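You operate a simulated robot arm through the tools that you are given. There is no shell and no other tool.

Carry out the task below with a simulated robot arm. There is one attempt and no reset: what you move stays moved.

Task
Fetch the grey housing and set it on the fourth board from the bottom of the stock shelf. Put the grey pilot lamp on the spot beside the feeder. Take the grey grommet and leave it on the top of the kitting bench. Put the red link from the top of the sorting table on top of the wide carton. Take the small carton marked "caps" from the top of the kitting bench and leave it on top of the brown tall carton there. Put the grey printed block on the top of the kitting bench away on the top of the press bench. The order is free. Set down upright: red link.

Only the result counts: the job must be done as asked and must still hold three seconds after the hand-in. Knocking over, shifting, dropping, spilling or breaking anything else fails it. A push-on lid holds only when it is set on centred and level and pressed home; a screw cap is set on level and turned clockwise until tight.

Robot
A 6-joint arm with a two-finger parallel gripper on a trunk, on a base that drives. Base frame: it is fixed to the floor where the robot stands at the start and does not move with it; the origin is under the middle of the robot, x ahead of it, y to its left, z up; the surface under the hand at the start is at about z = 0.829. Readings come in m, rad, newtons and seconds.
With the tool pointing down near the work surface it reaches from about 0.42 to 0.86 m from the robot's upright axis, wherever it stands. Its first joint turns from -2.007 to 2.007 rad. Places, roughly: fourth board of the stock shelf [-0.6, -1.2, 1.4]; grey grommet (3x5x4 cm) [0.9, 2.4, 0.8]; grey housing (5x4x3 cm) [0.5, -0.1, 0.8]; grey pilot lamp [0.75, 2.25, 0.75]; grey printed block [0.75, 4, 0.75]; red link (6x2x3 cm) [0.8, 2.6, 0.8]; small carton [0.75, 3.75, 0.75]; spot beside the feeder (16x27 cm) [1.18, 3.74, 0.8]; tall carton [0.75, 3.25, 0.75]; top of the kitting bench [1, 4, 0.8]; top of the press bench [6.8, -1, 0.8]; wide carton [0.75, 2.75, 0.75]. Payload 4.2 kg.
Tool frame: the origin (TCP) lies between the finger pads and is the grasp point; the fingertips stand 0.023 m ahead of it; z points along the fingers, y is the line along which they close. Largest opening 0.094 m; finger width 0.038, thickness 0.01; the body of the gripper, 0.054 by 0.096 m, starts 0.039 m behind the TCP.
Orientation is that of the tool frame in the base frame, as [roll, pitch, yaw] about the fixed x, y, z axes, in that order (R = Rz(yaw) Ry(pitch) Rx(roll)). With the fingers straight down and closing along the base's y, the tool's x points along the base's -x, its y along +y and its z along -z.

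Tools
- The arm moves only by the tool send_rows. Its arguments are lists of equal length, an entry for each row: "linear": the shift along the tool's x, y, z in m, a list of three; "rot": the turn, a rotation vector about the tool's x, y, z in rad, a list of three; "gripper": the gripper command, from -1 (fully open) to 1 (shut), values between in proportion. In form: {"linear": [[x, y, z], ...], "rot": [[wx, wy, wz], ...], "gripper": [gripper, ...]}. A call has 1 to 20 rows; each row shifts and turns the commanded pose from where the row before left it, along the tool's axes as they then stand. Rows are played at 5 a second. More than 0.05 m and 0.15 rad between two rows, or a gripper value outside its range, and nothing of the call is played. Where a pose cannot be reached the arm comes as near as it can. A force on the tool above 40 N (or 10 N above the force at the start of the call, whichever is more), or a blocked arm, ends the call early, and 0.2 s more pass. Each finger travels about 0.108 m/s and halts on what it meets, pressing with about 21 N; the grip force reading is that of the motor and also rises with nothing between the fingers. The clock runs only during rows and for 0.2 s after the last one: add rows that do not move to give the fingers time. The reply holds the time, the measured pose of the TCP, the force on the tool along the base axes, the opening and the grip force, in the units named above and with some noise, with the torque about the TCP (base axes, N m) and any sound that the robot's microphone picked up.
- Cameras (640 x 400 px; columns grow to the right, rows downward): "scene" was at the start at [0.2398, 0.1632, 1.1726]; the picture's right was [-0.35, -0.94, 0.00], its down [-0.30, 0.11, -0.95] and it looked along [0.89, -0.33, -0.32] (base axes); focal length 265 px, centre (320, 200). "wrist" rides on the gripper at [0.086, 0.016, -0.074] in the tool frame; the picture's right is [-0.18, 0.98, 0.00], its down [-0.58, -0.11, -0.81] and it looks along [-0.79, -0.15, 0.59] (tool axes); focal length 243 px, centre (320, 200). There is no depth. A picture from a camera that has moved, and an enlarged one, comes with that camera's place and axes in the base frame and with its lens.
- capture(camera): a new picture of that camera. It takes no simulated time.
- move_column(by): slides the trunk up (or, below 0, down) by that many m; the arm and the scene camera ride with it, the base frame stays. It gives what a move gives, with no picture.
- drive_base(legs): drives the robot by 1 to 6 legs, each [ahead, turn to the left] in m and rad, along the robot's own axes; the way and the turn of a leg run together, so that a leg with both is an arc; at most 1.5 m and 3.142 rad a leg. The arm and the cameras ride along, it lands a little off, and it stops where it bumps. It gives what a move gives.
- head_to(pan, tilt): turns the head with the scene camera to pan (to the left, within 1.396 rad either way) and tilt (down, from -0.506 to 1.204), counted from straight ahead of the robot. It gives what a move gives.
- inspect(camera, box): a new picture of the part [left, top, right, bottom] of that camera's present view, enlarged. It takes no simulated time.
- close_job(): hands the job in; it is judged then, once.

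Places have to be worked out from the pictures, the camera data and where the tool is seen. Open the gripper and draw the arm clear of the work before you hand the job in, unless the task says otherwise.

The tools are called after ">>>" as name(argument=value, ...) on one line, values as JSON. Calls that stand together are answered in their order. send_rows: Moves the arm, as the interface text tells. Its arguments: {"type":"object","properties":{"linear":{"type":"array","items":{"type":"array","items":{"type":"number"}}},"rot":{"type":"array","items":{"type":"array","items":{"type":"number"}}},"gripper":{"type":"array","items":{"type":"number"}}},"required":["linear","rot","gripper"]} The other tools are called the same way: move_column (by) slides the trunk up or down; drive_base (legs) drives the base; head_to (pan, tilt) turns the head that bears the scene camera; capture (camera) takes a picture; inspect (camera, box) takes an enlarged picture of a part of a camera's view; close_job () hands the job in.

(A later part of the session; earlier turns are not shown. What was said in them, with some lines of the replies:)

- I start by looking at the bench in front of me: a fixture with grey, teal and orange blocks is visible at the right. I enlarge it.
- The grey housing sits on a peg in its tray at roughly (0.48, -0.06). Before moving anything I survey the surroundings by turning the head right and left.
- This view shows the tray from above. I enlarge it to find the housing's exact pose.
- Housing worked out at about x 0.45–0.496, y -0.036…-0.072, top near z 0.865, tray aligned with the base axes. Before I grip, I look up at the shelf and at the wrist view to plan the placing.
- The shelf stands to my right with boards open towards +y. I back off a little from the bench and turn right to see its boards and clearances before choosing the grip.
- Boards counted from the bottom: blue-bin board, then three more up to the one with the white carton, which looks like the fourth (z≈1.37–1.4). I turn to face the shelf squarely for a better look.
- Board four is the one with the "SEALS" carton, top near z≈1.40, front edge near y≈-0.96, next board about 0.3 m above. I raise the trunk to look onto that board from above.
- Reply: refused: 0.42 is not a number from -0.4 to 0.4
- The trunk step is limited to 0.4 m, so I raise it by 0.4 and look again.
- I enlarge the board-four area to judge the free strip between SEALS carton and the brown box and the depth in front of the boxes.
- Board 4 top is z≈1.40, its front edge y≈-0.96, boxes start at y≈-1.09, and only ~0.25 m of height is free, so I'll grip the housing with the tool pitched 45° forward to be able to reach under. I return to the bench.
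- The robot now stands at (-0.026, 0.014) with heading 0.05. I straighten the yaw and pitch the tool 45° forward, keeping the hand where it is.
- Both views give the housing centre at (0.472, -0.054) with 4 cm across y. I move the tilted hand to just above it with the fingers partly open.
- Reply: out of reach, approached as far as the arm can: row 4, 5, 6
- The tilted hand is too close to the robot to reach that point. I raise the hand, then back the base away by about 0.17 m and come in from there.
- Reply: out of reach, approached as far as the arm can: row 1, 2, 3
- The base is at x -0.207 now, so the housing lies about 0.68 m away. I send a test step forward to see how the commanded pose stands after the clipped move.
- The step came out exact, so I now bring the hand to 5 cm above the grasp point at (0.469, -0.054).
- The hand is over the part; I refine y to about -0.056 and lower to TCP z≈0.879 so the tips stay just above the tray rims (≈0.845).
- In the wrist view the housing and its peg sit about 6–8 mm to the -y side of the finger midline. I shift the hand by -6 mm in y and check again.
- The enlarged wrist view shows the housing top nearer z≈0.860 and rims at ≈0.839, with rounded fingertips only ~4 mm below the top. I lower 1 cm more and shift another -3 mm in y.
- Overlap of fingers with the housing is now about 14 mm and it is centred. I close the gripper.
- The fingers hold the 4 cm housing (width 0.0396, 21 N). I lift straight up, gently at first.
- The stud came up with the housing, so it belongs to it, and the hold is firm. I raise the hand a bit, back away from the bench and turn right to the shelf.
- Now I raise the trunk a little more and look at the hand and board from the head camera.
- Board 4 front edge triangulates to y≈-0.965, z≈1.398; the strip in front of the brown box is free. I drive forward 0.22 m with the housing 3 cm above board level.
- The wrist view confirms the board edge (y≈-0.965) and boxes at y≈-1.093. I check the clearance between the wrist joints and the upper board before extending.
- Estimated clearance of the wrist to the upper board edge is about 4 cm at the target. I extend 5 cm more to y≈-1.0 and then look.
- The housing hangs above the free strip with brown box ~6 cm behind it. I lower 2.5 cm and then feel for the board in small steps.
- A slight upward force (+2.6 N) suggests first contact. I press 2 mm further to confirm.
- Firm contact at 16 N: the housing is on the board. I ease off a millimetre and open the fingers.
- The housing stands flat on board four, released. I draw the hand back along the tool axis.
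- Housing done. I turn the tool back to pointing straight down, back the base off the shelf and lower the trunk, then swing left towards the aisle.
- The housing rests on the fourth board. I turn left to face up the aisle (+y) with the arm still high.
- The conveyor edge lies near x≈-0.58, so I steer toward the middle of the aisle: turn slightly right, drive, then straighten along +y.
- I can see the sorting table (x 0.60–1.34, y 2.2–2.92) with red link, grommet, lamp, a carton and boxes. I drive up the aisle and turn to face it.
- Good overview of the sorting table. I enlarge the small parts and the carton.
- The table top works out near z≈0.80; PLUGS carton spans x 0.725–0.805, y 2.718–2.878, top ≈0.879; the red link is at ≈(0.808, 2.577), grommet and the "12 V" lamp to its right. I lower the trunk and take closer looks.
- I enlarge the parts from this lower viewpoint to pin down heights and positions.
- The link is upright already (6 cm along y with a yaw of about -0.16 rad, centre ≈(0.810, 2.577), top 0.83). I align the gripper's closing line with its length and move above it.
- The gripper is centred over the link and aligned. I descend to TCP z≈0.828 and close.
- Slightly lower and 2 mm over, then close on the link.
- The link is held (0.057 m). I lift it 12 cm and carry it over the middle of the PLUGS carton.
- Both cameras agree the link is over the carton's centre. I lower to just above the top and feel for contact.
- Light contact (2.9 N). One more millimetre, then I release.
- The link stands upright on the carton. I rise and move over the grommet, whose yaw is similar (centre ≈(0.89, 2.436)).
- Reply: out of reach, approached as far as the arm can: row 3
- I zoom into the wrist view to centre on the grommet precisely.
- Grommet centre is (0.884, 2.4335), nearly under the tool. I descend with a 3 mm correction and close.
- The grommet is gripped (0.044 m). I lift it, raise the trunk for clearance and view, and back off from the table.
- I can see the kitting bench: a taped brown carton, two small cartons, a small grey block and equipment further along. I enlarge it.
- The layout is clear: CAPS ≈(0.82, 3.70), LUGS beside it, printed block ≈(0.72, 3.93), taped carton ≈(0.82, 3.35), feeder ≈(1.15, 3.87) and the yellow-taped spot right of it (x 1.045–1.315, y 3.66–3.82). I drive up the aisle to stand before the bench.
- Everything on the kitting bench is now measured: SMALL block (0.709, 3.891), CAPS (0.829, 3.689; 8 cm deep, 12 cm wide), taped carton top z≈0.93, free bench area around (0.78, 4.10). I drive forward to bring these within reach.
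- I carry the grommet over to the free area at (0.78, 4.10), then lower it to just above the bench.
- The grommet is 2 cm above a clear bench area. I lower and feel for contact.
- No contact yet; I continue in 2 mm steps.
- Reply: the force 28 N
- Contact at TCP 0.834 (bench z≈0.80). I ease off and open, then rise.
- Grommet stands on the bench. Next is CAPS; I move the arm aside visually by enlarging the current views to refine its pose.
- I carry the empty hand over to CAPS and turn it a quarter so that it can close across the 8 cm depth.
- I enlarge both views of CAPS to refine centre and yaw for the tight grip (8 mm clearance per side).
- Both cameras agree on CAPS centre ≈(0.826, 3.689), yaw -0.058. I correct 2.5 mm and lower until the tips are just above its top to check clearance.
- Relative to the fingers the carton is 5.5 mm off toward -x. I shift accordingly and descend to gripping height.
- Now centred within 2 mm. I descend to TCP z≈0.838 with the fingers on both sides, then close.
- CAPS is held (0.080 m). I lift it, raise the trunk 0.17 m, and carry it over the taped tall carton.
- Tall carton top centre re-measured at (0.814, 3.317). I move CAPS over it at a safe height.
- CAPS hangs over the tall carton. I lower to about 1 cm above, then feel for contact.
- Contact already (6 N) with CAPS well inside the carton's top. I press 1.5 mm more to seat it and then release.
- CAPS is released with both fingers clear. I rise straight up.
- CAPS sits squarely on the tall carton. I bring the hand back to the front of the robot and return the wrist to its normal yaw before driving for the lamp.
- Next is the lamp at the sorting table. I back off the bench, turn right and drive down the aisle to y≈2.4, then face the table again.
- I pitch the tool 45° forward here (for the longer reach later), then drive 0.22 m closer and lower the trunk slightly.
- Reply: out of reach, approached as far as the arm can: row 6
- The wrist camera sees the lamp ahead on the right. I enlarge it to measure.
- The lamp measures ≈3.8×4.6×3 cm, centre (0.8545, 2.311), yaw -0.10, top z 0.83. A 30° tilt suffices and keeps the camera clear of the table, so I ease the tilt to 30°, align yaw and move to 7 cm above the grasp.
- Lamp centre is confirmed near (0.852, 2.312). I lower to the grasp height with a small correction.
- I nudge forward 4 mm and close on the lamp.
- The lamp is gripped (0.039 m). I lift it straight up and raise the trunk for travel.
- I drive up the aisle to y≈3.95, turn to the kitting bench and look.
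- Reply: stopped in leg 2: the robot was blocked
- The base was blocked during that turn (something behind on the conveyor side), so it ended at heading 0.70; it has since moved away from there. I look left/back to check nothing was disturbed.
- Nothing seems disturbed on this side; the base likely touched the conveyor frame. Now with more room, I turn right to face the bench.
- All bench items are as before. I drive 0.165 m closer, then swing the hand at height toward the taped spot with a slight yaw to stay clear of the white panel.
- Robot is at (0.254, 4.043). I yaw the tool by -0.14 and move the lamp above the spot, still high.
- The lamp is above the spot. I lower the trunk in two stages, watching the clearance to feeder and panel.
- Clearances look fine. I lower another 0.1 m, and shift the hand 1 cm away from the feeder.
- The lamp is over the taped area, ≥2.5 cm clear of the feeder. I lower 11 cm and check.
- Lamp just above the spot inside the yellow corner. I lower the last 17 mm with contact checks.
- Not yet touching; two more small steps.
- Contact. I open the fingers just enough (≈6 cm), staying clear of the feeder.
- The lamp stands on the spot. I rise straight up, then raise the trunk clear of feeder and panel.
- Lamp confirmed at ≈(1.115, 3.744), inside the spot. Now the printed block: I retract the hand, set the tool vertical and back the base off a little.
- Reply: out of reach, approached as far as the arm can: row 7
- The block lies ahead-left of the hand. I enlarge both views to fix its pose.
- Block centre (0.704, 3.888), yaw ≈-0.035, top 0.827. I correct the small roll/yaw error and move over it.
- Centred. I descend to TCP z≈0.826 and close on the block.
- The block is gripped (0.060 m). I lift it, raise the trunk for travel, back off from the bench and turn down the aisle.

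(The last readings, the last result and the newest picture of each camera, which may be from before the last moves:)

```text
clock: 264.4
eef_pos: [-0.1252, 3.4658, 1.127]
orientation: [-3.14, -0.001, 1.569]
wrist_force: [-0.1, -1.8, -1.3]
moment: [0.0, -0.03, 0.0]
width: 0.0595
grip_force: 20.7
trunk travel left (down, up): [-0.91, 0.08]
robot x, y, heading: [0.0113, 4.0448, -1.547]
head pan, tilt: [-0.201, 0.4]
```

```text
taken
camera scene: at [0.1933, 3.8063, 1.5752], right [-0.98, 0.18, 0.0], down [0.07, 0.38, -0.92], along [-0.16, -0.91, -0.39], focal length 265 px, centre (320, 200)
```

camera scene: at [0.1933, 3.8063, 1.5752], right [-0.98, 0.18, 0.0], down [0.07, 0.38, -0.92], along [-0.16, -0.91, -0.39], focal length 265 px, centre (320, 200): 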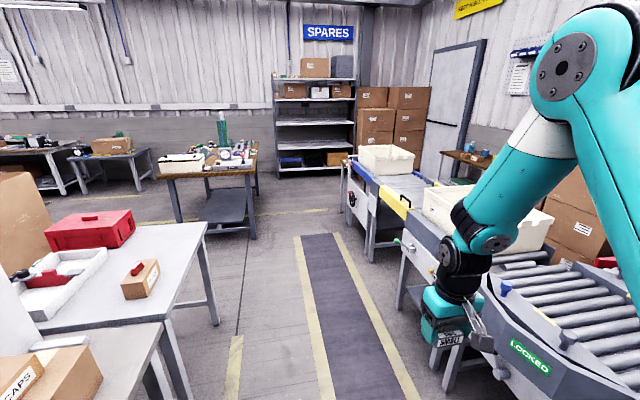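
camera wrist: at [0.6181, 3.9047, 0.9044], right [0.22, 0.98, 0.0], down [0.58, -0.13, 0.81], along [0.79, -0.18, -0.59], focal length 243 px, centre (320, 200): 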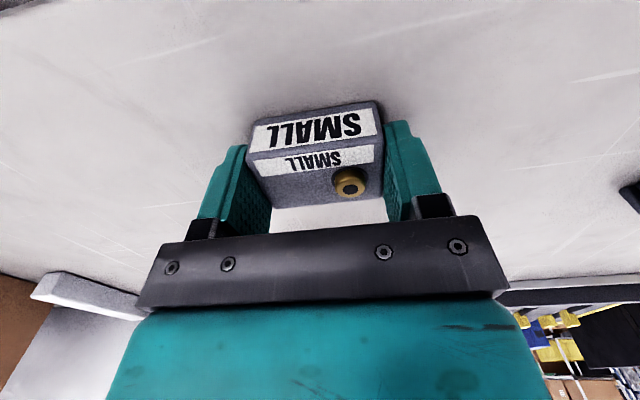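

The way down the aisle is clear. I drive back to the gap between the sorting table and the first bench (y≈1.7).

>>> drive_base(legs=[[1.5, 0.0], [0.85, 0.0]])

>>> head_to(pan=1.2, tilt=0.35)

>>> capture(camera="scene")

```text
clock: 275.8
eef_pos: [0.0009, 1.1432, 1.1268]
orientation: [-3.142, 0.0, 1.606]
wrist_force: [-0.7, 0.1, -0.8]
moment: [-0.02, 0.0, 0.0]
width: 0.0593
grip_force: 20.9
trunk travel left (down, up): [-0.91, 0.08]
robot x, y, heading: [0.116, 1.7266, -1.51]
head pan, tilt: [-0.201, 0.4]
```

```text
clock: 277.3
eef_pos: [0.0007, 1.1439, 1.1256]
orientation: [3.141, 0.001, 1.605]
wrist_force: [-0.4, 0.0, -0.7]
moment: [-0.02, -0.03, -0.02]
width: 0.0595
grip_force: 21.1
trunk travel left (down, up): [-0.91, 0.08]
robot x, y, heading: [0.1145, 1.7259, -1.512]
head pan, tilt: [1.201, 0.351]
```

```text
taken
camera scene: at [0.4088, 1.559, 1.5798], right [-0.31, -0.95, 0.0], down [-0.33, 0.11, -0.94], along [0.89, -0.29, -0.34], focal length 265 px, centre (320, 200)
```

scene: 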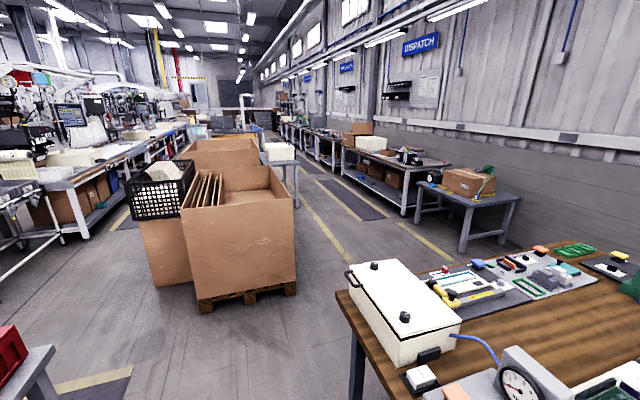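

Clear view of the route: pass between bench 1 and the cartons, then along the walkway (y≈0.3) past the wall benches. I raise the trunk a little, turn left and drive to about (1.5, 1.65).

>>> move_column(by=0.07)

>>> drive_base(legs=[[0.0, 1.456]])

>>> drive_base(legs=[[1.38, 0.0]])

>>> head_to(pan=-0.6, tilt=0.4)

>>> capture(camera="scene")

```text
clock: 278.4
eef_pos: [0.0005, 1.1432, 1.1972]
orientation: [-3.141, 0.0, 1.605]
wrist_force: [0.3, -0.3, -1.0]
moment: [-0.02, 0.01, -0.01]
width: 0.0596
grip_force: 20.9
trunk travel left (down, up): [-0.98, 0.01]
robot x, y, heading: [0.1194, 1.7254, -1.514]
head pan, tilt: [1.201, 0.351]
```

```text
clock: 282.4
eef_pos: [0.6822, 1.5449, 1.1976]
orientation: [3.141, 0.0, 3.057]
wrist_force: [0.5, 0.1, -0.7]
moment: [0.0, 0.01, 0.0]
width: 0.0598
grip_force: 20.5
trunk travel left (down, up): [-0.98, 0.01]
robot x, y, heading: [0.1191, 1.7269, -0.058]
head pan, tilt: [1.201, 0.351]
```

```text
clock: 289.2
eef_pos: [2.0469, 1.4701, 1.1963]
orientation: [-3.141, 0.0, 3.065]
wrist_force: [-0.7, 0.1, -0.9]
moment: [-0.01, 0.01, -0.03]
width: 0.0595
grip_force: 21.3
trunk travel left (down, up): [-0.98, 0.01]
robot x, y, heading: [1.481, 1.6513, -0.056]
head pan, tilt: [1.201, 0.351]
```

```text
clock: 291.0
eef_pos: [2.0478, 1.4704, 1.1961]
orientation: [3.141, 0.001, 3.065]
wrist_force: [0.3, -0.6, -0.8]
moment: [0.01, 0.0, -0.02]
width: 0.0596
grip_force: 20.9
trunk travel left (down, up): [-0.98, 0.01]
robot x, y, heading: [1.4814, 1.6491, -0.055]
head pan, tilt: [-0.6, 0.4]
```

```text
taken
camera scene: at [1.7172, 1.7809, 1.6452], right [-0.61, -0.79, 0.0], down [-0.31, 0.24, -0.92], along [0.73, -0.56, -0.39], focal length 265 px, centre (320, 200)
```

scene: 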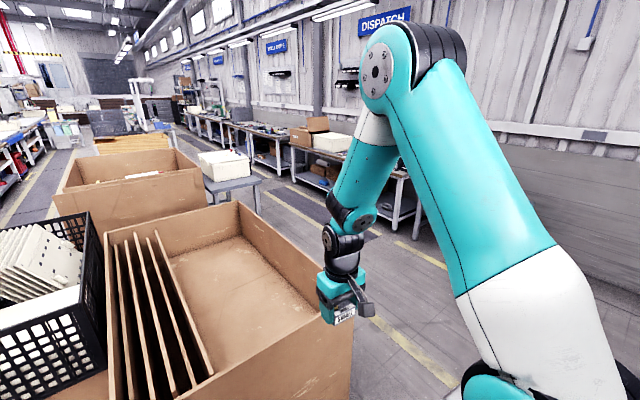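

The arm is clear of the big carton. I turn right and pass diagonally into the walkway.

>>> drive_base(legs=[[0.0, -1.12]])

>>> head_to(pan=0.3, tilt=0.5)

>>> capture(camera="scene")

```text
clock: 294.2
eef_pos: [1.5639, 1.0602, 1.1967]
orientation: [3.141, 0.0, 1.939]
wrist_force: [0.3, -0.4, -0.9]
moment: [0.0, 0.02, -0.02]
width: 0.0595
grip_force: 20.9
trunk travel left (down, up): [-0.98, 0.01]
robot x, y, heading: [1.4839, 1.6523, -1.183]
head pan, tilt: [-0.6, 0.4]
```

```text
clock: 295.4
eef_pos: [1.5636, 1.0607, 1.1971]
orientation: [-3.141, 0.0, 1.939]
wrist_force: [-0.8, 0.3, -0.5]
moment: [0.01, -0.01, -0.01]
width: 0.0597
grip_force: 20.9
trunk travel left (down, up): [-0.98, 0.01]
robot x, y, heading: [1.4799, 1.6494, -1.176]
head pan, tilt: [0.3, 0.499]
```

```text
taken
camera scene: at [1.7777, 1.5149, 1.6361], right [-0.77, -0.64, 0.0], down [-0.31, 0.37, -0.88], along [0.56, -0.68, -0.48], focal length 265 px, centre (320, 200)
```

scene: 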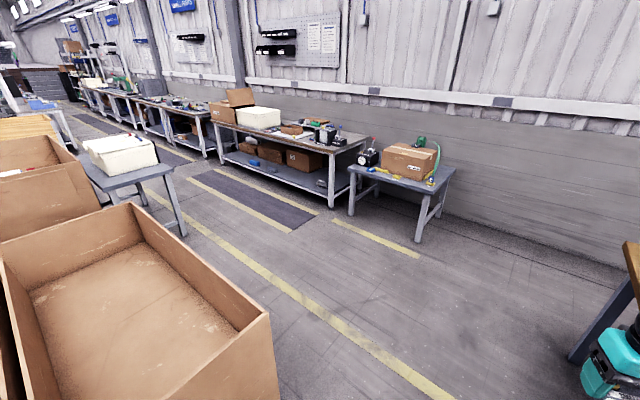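

The walkway is open between the wall benches (front legs y≈-0.73) and the cartons/table (y≥0.68). I drive into it and turn along +x.

>>> drive_base(legs=[[1.5, 0.0], [0.15, 0.0], [0.0, 1.178]])

>>> head_to(pan=-0.35, tilt=0.25)

>>> capture(camera="scene")

```text
clock: 306.8
eef_pos: [2.6831, -0.0217, 1.1978]
orientation: [-3.141, 0.001, 3.123]
wrist_force: [0.3, 0.2, -0.5]
moment: [0.04, 0.0, -0.02]
width: 0.0596
grip_force: 20.8
trunk travel left (down, up): [-0.98, 0.01]
robot x, y, heading: [2.1066, 0.1271, 0.0]
head pan, tilt: [0.3, 0.499]
```

```text
clock: 307.8
eef_pos: [2.6835, -0.0218, 1.1959]
orientation: [3.141, 0.0, 3.123]
wrist_force: [0.4, -0.4, -0.5]
moment: [0.03, -0.04, -0.01]
width: 0.0593
grip_force: 20.4
trunk travel left (down, up): [-0.98, 0.01]
robot x, y, heading: [2.1071, 0.1229, 0.003]
head pan, tilt: [-0.351, 0.25]
```

```text
taken
camera scene: at [2.3465, 0.2898, 1.6592], right [-0.34, -0.94, 0.0], down [-0.23, 0.08, -0.97], along [0.91, -0.33, -0.25], focal length 265 px, centre (320, 200)
```

scene: 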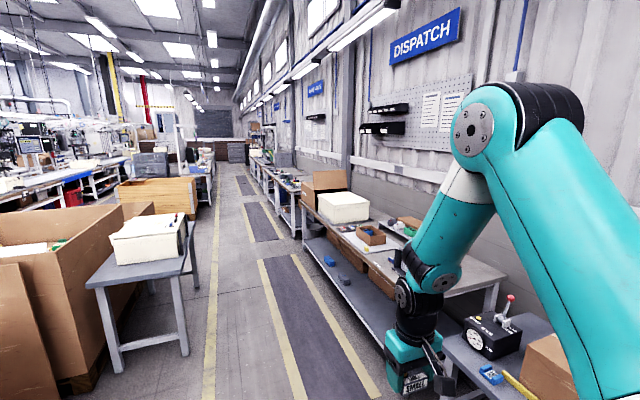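

I enlarge the far benches to identify the press bench around x≈6.8.

>>> inspect(camera="scene", box=[190, 60, 350, 260])

```text
2.00 times, centred on (270, 160) of scene
camera zoom: at [2.3465, 0.2898, 1.6592], right [-0.34, -0.94, 0.0], down [-0.23, 0.08, -0.97], along [0.91, -0.33, -0.25], focal length 530 px, centre (420, 280)
```

zoom: 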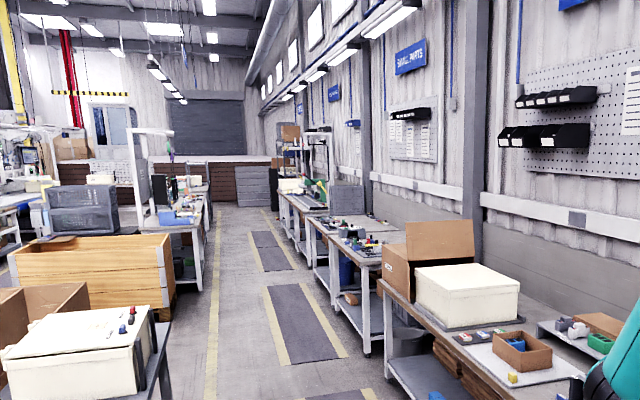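

I drive along the walkway in two stages.

>>> drive_base(legs=[[1.4, 0.0]])

>>> drive_base(legs=[[1.4, 0.0]])

>>> head_to(pan=-0.5, tilt=0.35)

>>> capture(camera="scene")

```text
clock: 314.6
eef_pos: [4.0512, -0.0076, 1.1971]
orientation: [3.141, 0.0, 3.126]
wrist_force: [0.0, -0.1, -1.2]
moment: [0.01, -0.01, -0.01]
width: 0.0597
grip_force: 21.1
trunk travel left (down, up): [-0.98, 0.01]
robot x, y, heading: [3.474, 0.1347, 0.011]
head pan, tilt: [-0.351, 0.25]
```

```text
clock: 321.6
eef_pos: [5.4495, 0.0202, 1.197]
orientation: [-3.141, 0.0, 3.138]
wrist_force: [0.1, 0.5, 0.2]
moment: [0.02, 0.04, 0.03]
width: 0.0599
grip_force: 21.2
trunk travel left (down, up): [-0.98, 0.01]
robot x, y, heading: [4.873, 0.1558, 0.021]
head pan, tilt: [-0.351, 0.25]
```

```text
clock: 322.3
eef_pos: [5.4508, 0.0202, 1.1971]
orientation: [-3.141, -0.001, 3.138]
wrist_force: [0.9, 0.1, -0.3]
moment: [-0.01, 0.04, 0.05]
width: 0.0596
grip_force: 20.9
trunk travel left (down, up): [-0.98, 0.01]
robot x, y, heading: [4.8687, 0.1582, 0.024]
head pan, tilt: [-0.499, 0.351]
```

```text
taken
camera scene: at [5.1031, 0.3138, 1.6498], right [-0.46, -0.89, 0.0], down [-0.3, 0.16, -0.94], along [0.83, -0.43, -0.34], focal length 265 px, centre (320, 200)
```

scene: 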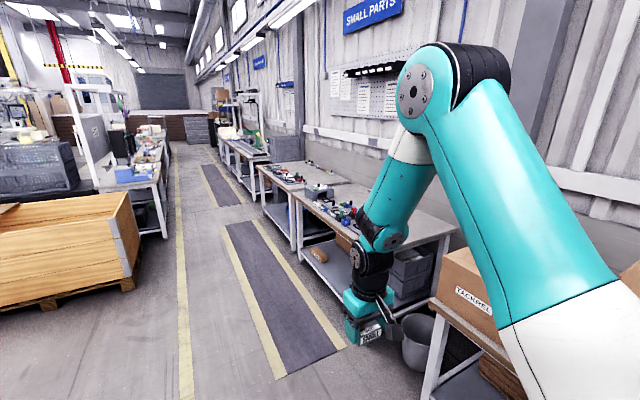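

The bench centred near (6.75, -1.0) is the next one ahead on the right (front edge y≈-0.59). I drive alongside it and turn to face it.

>>> drive_base(legs=[[1.4, 0.0], [0.45, 0.0]])

>>> drive_base(legs=[[0.0, -1.595]])

>>> head_to(pan=0.0, tilt=0.5)

>>> capture(camera="scene")

```text
clock: 331.6
eef_pos: [7.3053, 0.0413, 1.197]
orientation: [3.141, 0.001, 3.132]
wrist_force: [-1.0, 0.1, -0.8]
moment: [-0.02, 0.0, 0.0]
width: 0.0594
grip_force: 21.0
trunk travel left (down, up): [-0.98, 0.01]
robot x, y, heading: [6.7254, 0.1816, 0.015]
head pan, tilt: [-0.499, 0.351]
```

```text
clock: 335.9
eef_pos: [6.5723, -0.392, 1.197]
orientation: [-3.141, 0.0, 1.535]
wrist_force: [0.0, -0.7, -0.5]
moment: [-0.01, 0.0, 0.02]
width: 0.0598
grip_force: 21.2
trunk travel left (down, up): [-0.98, 0.01]
robot x, y, heading: [6.7316, 0.1833, -1.581]
head pan, tilt: [-0.499, 0.351]
```

```text
clock: 336.9
eef_pos: [6.5723, -0.3929, 1.1972]
orientation: [-3.141, 0.0, 1.536]
wrist_force: [0.1, 0.4, -0.8]
moment: [0.01, 0.02, 0.03]
width: 0.0596
grip_force: 20.6
trunk travel left (down, up): [-0.98, 0.01]
robot x, y, heading: [6.7267, 0.1822, -1.576]
head pan, tilt: [0.0, 0.499]
```

```text
taken
camera scene: at [6.9206, -0.063, 1.6361], right [-1.0, 0.01, 0.0], down [0.01, 0.48, -0.88], along [-0.01, -0.88, -0.48], focal length 265 px, centre (320, 200)
```

scene: 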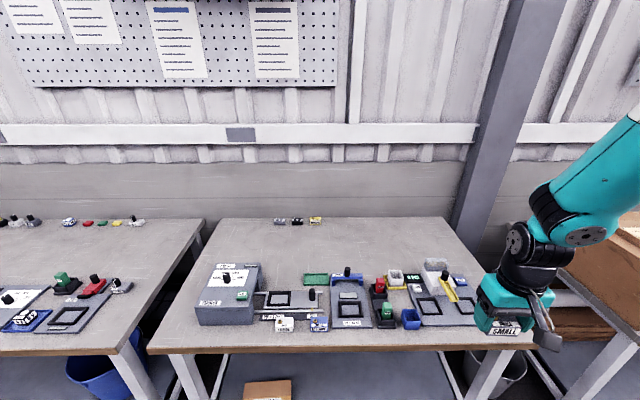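

This is the press bench (x 6.2–7.5, y -0.61…-1.38), with a free strip behind the fixtures around (6.8, -1.05). I drive 0.4 m closer.

>>> drive_base(legs=[[0.38, 0.0]])

>>> head_to(pan=-0.15, tilt=0.75)

>>> capture(camera="scene")

```text
clock: 339.2
eef_pos: [6.5776, -0.7696, 1.1968]
orientation: [-3.14, -0.002, 1.548]
wrist_force: [-0.2, -0.1, -0.7]
moment: [0.01, -0.03, -0.01]
width: 0.0597
grip_force: 20.6
trunk travel left (down, up): [-0.98, 0.01]
robot x, y, heading: [6.7244, -0.1921, -1.566]
head pan, tilt: [0.0, 0.499]
```

```text
clock: 340.0
eef_pos: [6.5789, -0.7688, 1.197]
orientation: [-3.141, 0.0, 1.547]
wrist_force: [0.5, 0.2, -0.4]
moment: [0.03, 0.04, 0.02]
width: 0.0596
grip_force: 20.9
trunk travel left (down, up): [-0.98, 0.01]
robot x, y, heading: [6.7229, -0.1937, -1.572]
head pan, tilt: [-0.15, 0.75]
```

```text
taken
camera scene: at [6.9098, -0.4264, 1.6142], right [-0.99, 0.15, 0.0], down [0.1, 0.67, -0.73], along [-0.11, -0.72, -0.68], focal length 265 px, centre (320, 200)
```

scene: 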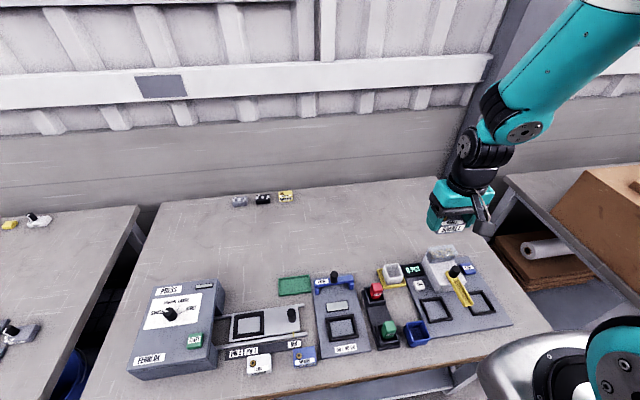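

The control box is labelled PRESS, confirming the bench. I creep 3 cm closer and carry the block over the free area at about (6.76, -1.04).

>>> drive_base(legs=[[0.03, 0.0]])

>>> send_rows(linear=[[-0.0337, 0.0267, 0], [-0.0337, 0.0267, 0], [-0.0337, 0.0267, 0], [-0.0337, 0.0267, 0], [-0.0337, 0.0267, 0], [-0.0337, 0.0267, 0], [-0.0337, 0.0267, 0], [0, 0, 0]], rot=[[0, 0, 0], [0, 0, 0], [0, 0, 0], [0, 0, 0], [0, 0, 0], [0, 0, 0], [0, 0, 0], [0, 0, 0]], gripper=[1, 1, 1, 1, 1, 1, 1, 1])

>>> capture(camera="scene")

>>> capture(camera="wrist")

```text
clock: 340.8
eef_pos: [6.5777, -0.8007, 1.1955]
orientation: [-3.141, 0.0, 1.549]
wrist_force: [0.2, 0.5, -0.9]
moment: [-0.02, 0.02, -0.01]
width: 0.0595
grip_force: 20.6
trunk travel left (down, up): [-0.98, 0.01]
robot x, y, heading: [6.7243, -0.2301, -1.571]
head pan, tilt: [-0.15, 0.75]
```

```text
clock: 342.6
eef_pos: [6.7635, -1.0431, 1.1978]
orientation: [-3.141, -0.001, 1.549]
wrist_force: [1.4, -0.3, -0.6]
moment: [0.05, -0.01, 0.03]
width: 0.0596
grip_force: 21.3
trunk travel left (down, up): [-0.98, 0.01]
robot x, y, heading: [6.7233, -0.2269, -1.567]
head pan, tilt: [-0.15, 0.75]
```

```text
taken
camera scene: at [6.9098, -0.4578, 1.6141], right [-0.99, 0.15, 0.0], down [0.1, 0.67, -0.73], along [-0.11, -0.72, -0.68], focal length 265 px, centre (320, 200)
```

scene: 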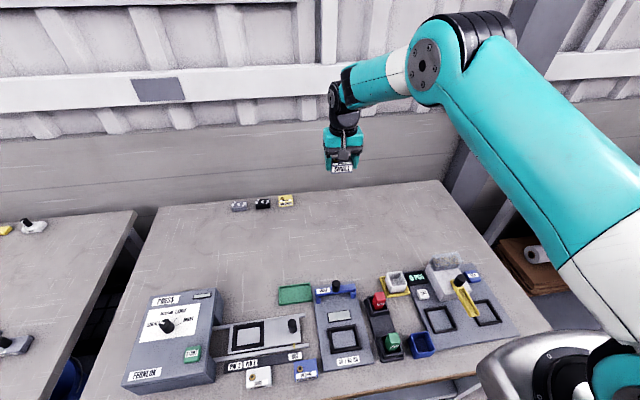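

```text
taken
camera wrist: at [6.7825, -0.9576, 1.2722], right [0.98, -0.21, 0.0], down [-0.12, -0.58, 0.81], along [-0.17, -0.79, -0.59], focal length 243 px, centre (320, 200)
```

wrist: 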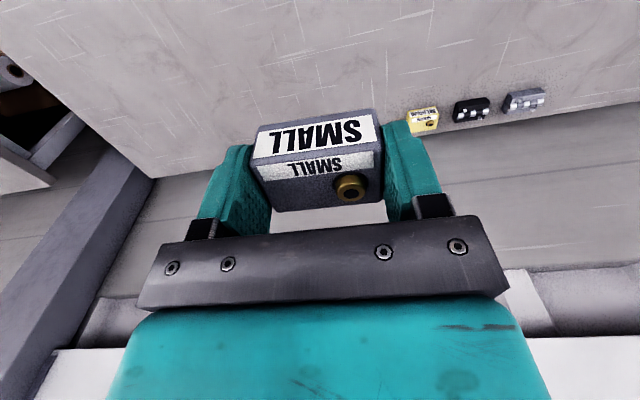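

The block is above the clear area. I lower the trunk 0.28 m and check.

>>> move_column(by=-0.28)

>>> capture(camera="scene")

>>> capture(camera="wrist")

```text
clock: 345.5
eef_pos: [6.763, -1.0418, 0.9179]
orientation: [-3.141, 0.0, 1.547]
wrist_force: [0.5, -0.3, -1.3]
moment: [-0.02, 0.01, 0.01]
width: 0.0595
grip_force: 20.7
trunk travel left (down, up): [-0.7, 0.29]
robot x, y, heading: [6.7257, -0.2261, -1.566]
head pan, tilt: [-0.15, 0.75]
```

```text
taken
camera scene: at [6.9097, -0.4576, 1.3342], right [-0.99, 0.15, 0.0], down [0.1, 0.67, -0.73], along [-0.11, -0.72, -0.68], focal length 265 px, centre (320, 200)
```

scene: 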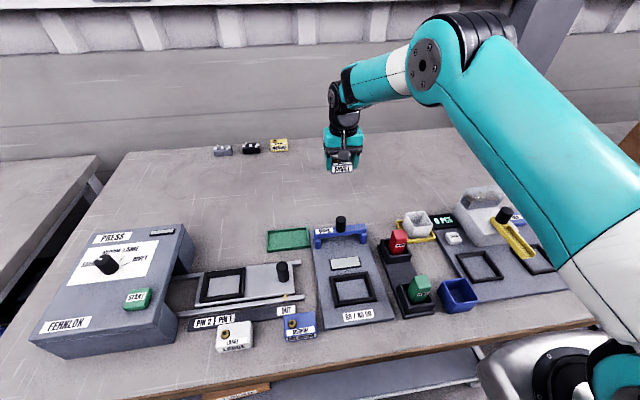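

```text
taken
camera wrist: at [6.7821, -0.9574, 0.9924], right [0.98, -0.21, 0.0], down [-0.12, -0.58, 0.81], along [-0.17, -0.79, -0.59], focal length 243 px, centre (320, 200)
```

wrist: 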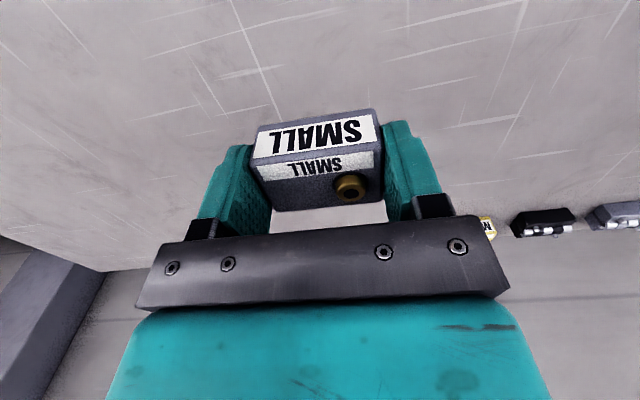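

Nothing in the way below. I lower 7 cm, then feel for the surface.

>>> send_rows(linear=[[0, 0, 0.03], [0, 0, 0.025], [0, 0, 0.015], [0, 0, 0.007], [0, 0, 0]], rot=[[0, 0, 0], [0, 0, 0], [0, 0, 0], [0, 0, 0], [0, 0, 0]], gripper=[1, 1, 1, 1, 1])

>>> capture(camera="wrist")

```text
clock: 346.7
eef_pos: [6.7644, -1.0424, 0.8418]
orientation: [3.141, 0.0, 1.547]
wrist_force: [-0.2, 0.8, -2.1]
moment: [-0.04, 0.0, -0.03]
width: 0.0598
grip_force: 21.1
trunk travel left (down, up): [-0.7, 0.29]
robot x, y, heading: [6.7292, -0.2273, -1.563]
head pan, tilt: [-0.15, 0.75]
```

```text
taken
camera wrist: at [6.7825, -0.9574, 0.9157], right [0.98, -0.21, 0.0], down [-0.12, -0.58, 0.81], along [-0.17, -0.79, -0.59], focal length 243 px, centre (320, 200)
```

wrist: 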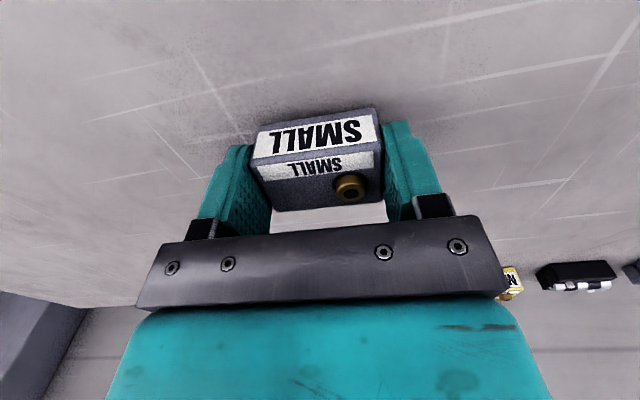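

I continue downward in small steps.

>>> send_rows(linear=[[0, 0, 0.005], [0, 0, 0.004], [0, 0, 0]], rot=[[0, 0, 0], [0, 0, 0], [0, 0, 0]], gripper=[1, 1, 1])

>>> send_rows(linear=[[0, 0, 0.002], [0, 0, 0]], rot=[[0, 0, 0], [0, 0, 0]], gripper=[1, 1])

```text
clock: 347.5
eef_pos: [6.7635, -1.0433, 0.8297]
orientation: [-3.14, -0.001, 1.548]
wrist_force: [-0.2, 0.4, -1.2]
moment: [-0.02, 0.0, -0.04]
width: 0.0598
grip_force: 21.2
trunk travel left (down, up): [-0.7, 0.29]
robot x, y, heading: [6.7277, -0.2259, -1.568]
head pan, tilt: [-0.15, 0.75]
```

```text
clock: 348.1
eef_pos: [6.7638, -1.0426, 0.8298]
orientation: [-3.141, 0.001, 1.549]
wrist_force: [0.3, -0.2, 1.8]
moment: [-0.03, 0.0, 0.01]
width: 0.0597
grip_force: 21.4
trunk travel left (down, up): [-0.7, 0.29]
robot x, y, heading: [6.7253, -0.2273, -1.57]
head pan, tilt: [-0.15, 0.75]
```

Contact begins (+1.8 N). One more millimetre to seat, then I release.

>>> send_rows(linear=[[0, 0, 0.001], [0, 0, 0]], rot=[[0, 0, 0], [0, 0, 0]], gripper=[1, 1])

>>> send_rows(linear=[[0, 0, 0], [0, 0, 0], [0, 0, 0], [0, 0, 0]], rot=[[0, 0, 0], [0, 0, 0], [0, 0, 0], [0, 0, 0]], gripper=[-0.4, -0.7, -0.9, -0.9])

>>> send_rows(linear=[[0, 0, -0.02], [0, 0, -0.03], [0, 0, -0.04], [0, 0, 0]], rot=[[0, 0, 0], [0, 0, 0], [0, 0, 0], [0, 0, 0]], gripper=[-0.9, -0.9, -1, -1])

>>> capture(camera="wrist")

>>> capture(camera="scene")

```text
clock: 348.7
eef_pos: [6.7653, -1.0423, 0.8304]
orientation: [3.14, 0.002, 1.548]
wrist_force: [0.5, -1.4, 8.6]
moment: [0.07, 0.05, 0.0]
width: 0.0598
grip_force: 20.9
trunk travel left (down, up): [-0.7, 0.29]
robot x, y, heading: [6.7255, -0.221, -1.567]
head pan, tilt: [-0.15, 0.75]
```

```text
clock: 349.7
eef_pos: [6.7641, -1.0417, 0.8285]
orientation: [3.141, 0.0, 1.549]
wrist_force: [0.2, 0.3, 0.3]
moment: [-0.01, -0.02, 0.01]
width: 0.0894
grip_force: 0.1
trunk travel left (down, up): [-0.7, 0.29]
robot x, y, heading: [6.7284, -0.2241, -1.566]
head pan, tilt: [-0.15, 0.75]
```

```text
clock: 350.7
eef_pos: [6.7628, -1.0416, 0.9183]
orientation: [3.141, 0.001, 1.548]
wrist_force: [-0.9, 0.1, -0.3]
moment: [0.0, 0.0, 0.01]
width: 0.0943
grip_force: 0.0
trunk travel left (down, up): [-0.7, 0.29]
robot x, y, heading: [6.7283, -0.2271, -1.569]
head pan, tilt: [-0.15, 0.75]
```

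```text
taken
camera wrist: at [6.7817, -0.9567, 0.9929], right [0.98, -0.21, 0.0], down [-0.12, -0.58, 0.81], along [-0.17, -0.79, -0.59], focal length 243 px, centre (320, 200)
```

wrist: 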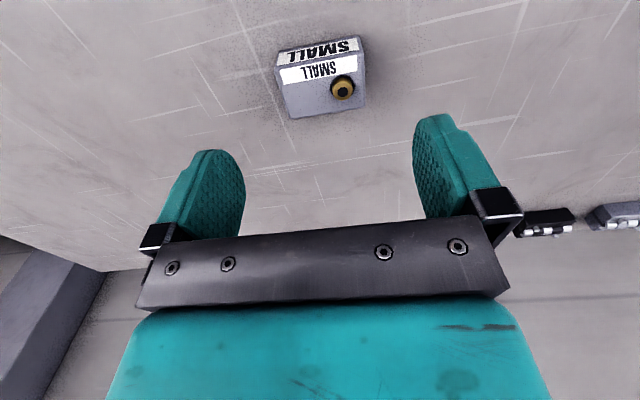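

```text
taken
camera scene: at [6.9097, -0.4577, 1.3341], right [-0.99, 0.15, 0.0], down [0.1, 0.67, -0.73], along [-0.11, -0.72, -0.68], focal length 265 px, centre (320, 200)
```

scene: 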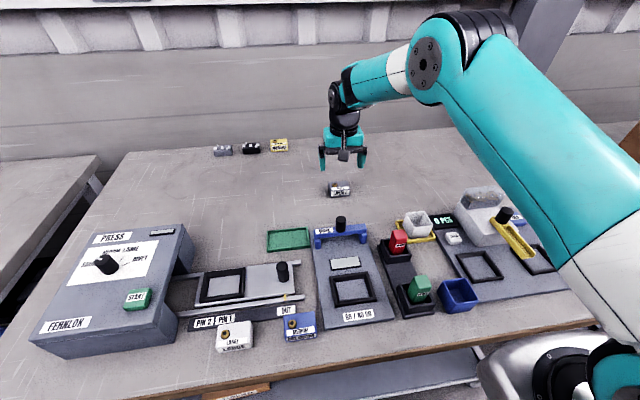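

The block stands on the press bench with nothing disturbed. I raise the hand and back away so the arm is clear of the work.

>>> move_column(by=0.28)

>>> drive_base(legs=[[-0.35, 0.0]])

>>> capture(camera="scene")

```text
clock: 353.5
eef_pos: [6.7627, -1.0409, 1.197]
orientation: [-3.141, 0.0, 1.547]
wrist_force: [-0.5, -0.5, 0.1]
moment: [-0.01, -0.03, 0.02]
width: 0.0939
grip_force: 0.0
trunk travel left (down, up): [-0.98, 0.01]
robot x, y, heading: [6.727, -0.2263, -1.574]
head pan, tilt: [-0.15, 0.75]
```

```text
clock: 355.8
eef_pos: [6.7551, -0.6904, 1.1974]
orientation: [3.14, 0.002, 1.537]
wrist_force: [-0.9, -0.6, -0.2]
moment: [-0.04, 0.03, 0.0]
width: 0.0941
grip_force: 0.1
trunk travel left (down, up): [-0.98, 0.01]
robot x, y, heading: [6.7271, 0.1237, -1.579]
head pan, tilt: [-0.15, 0.75]
```

```text
taken
camera scene: at [6.9085, -0.1083, 1.6141], right [-0.99, 0.16, 0.0], down [0.11, 0.67, -0.73], along [-0.12, -0.72, -0.68], focal length 265 px, centre (320, 200)
```

scene: 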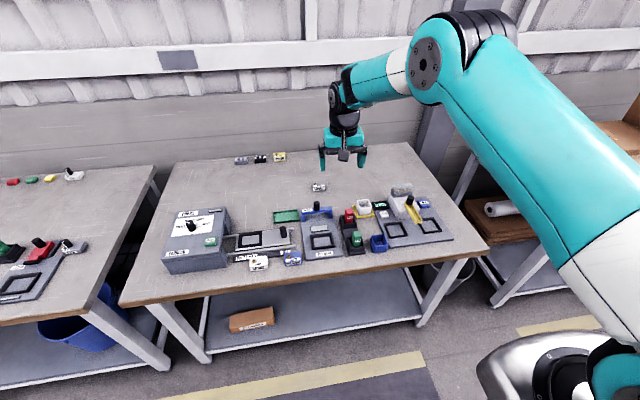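

All six items are in place: the housing on board four, the lamp on the spot, the grommet on the kitting bench, the link upright on the PLUGS carton, CAPS on the tall carton, and the SMALL block on the press bench. The gripper is open and the arm is clear, so I hand the job in.

>>> close_job()

```text
The job is handed in.
```

I handed the job in with all six items set where you asked. The result hasn't been reported back to me.

| Item | Where it is now |
|---|---|
| Grey housing | Standing flat on the fourth board of the stock shelf, in front of the brown box |
| Grey pilot lamp (the "12 V" block) | Inside the yellow-taped spot beside the feeder, at about (1.11, 3.75) |
| Grey grommet | On the kitting bench, in a free area at about (0.78, 4.10) |
| Red link | Upright on top of the wide carton (marked "PLUGS") |
| "Caps" carton | On top of the brown tall carton |
| Grey printed block (marked "SMALL") | On the press bench, behind the fixtures, at about (6.76, -1.04) |

**Base bump:** during one turn beside the kitting bench, the base was stopped by something behind it, most likely the conveyor frame. Nothing looked disturbed in the views I took afterwards. I never got a direct look at the contact point itself, so I can't rule out that something there shifted.

The gripper is open, and the robot has backed off from the press bench with the arm raised.
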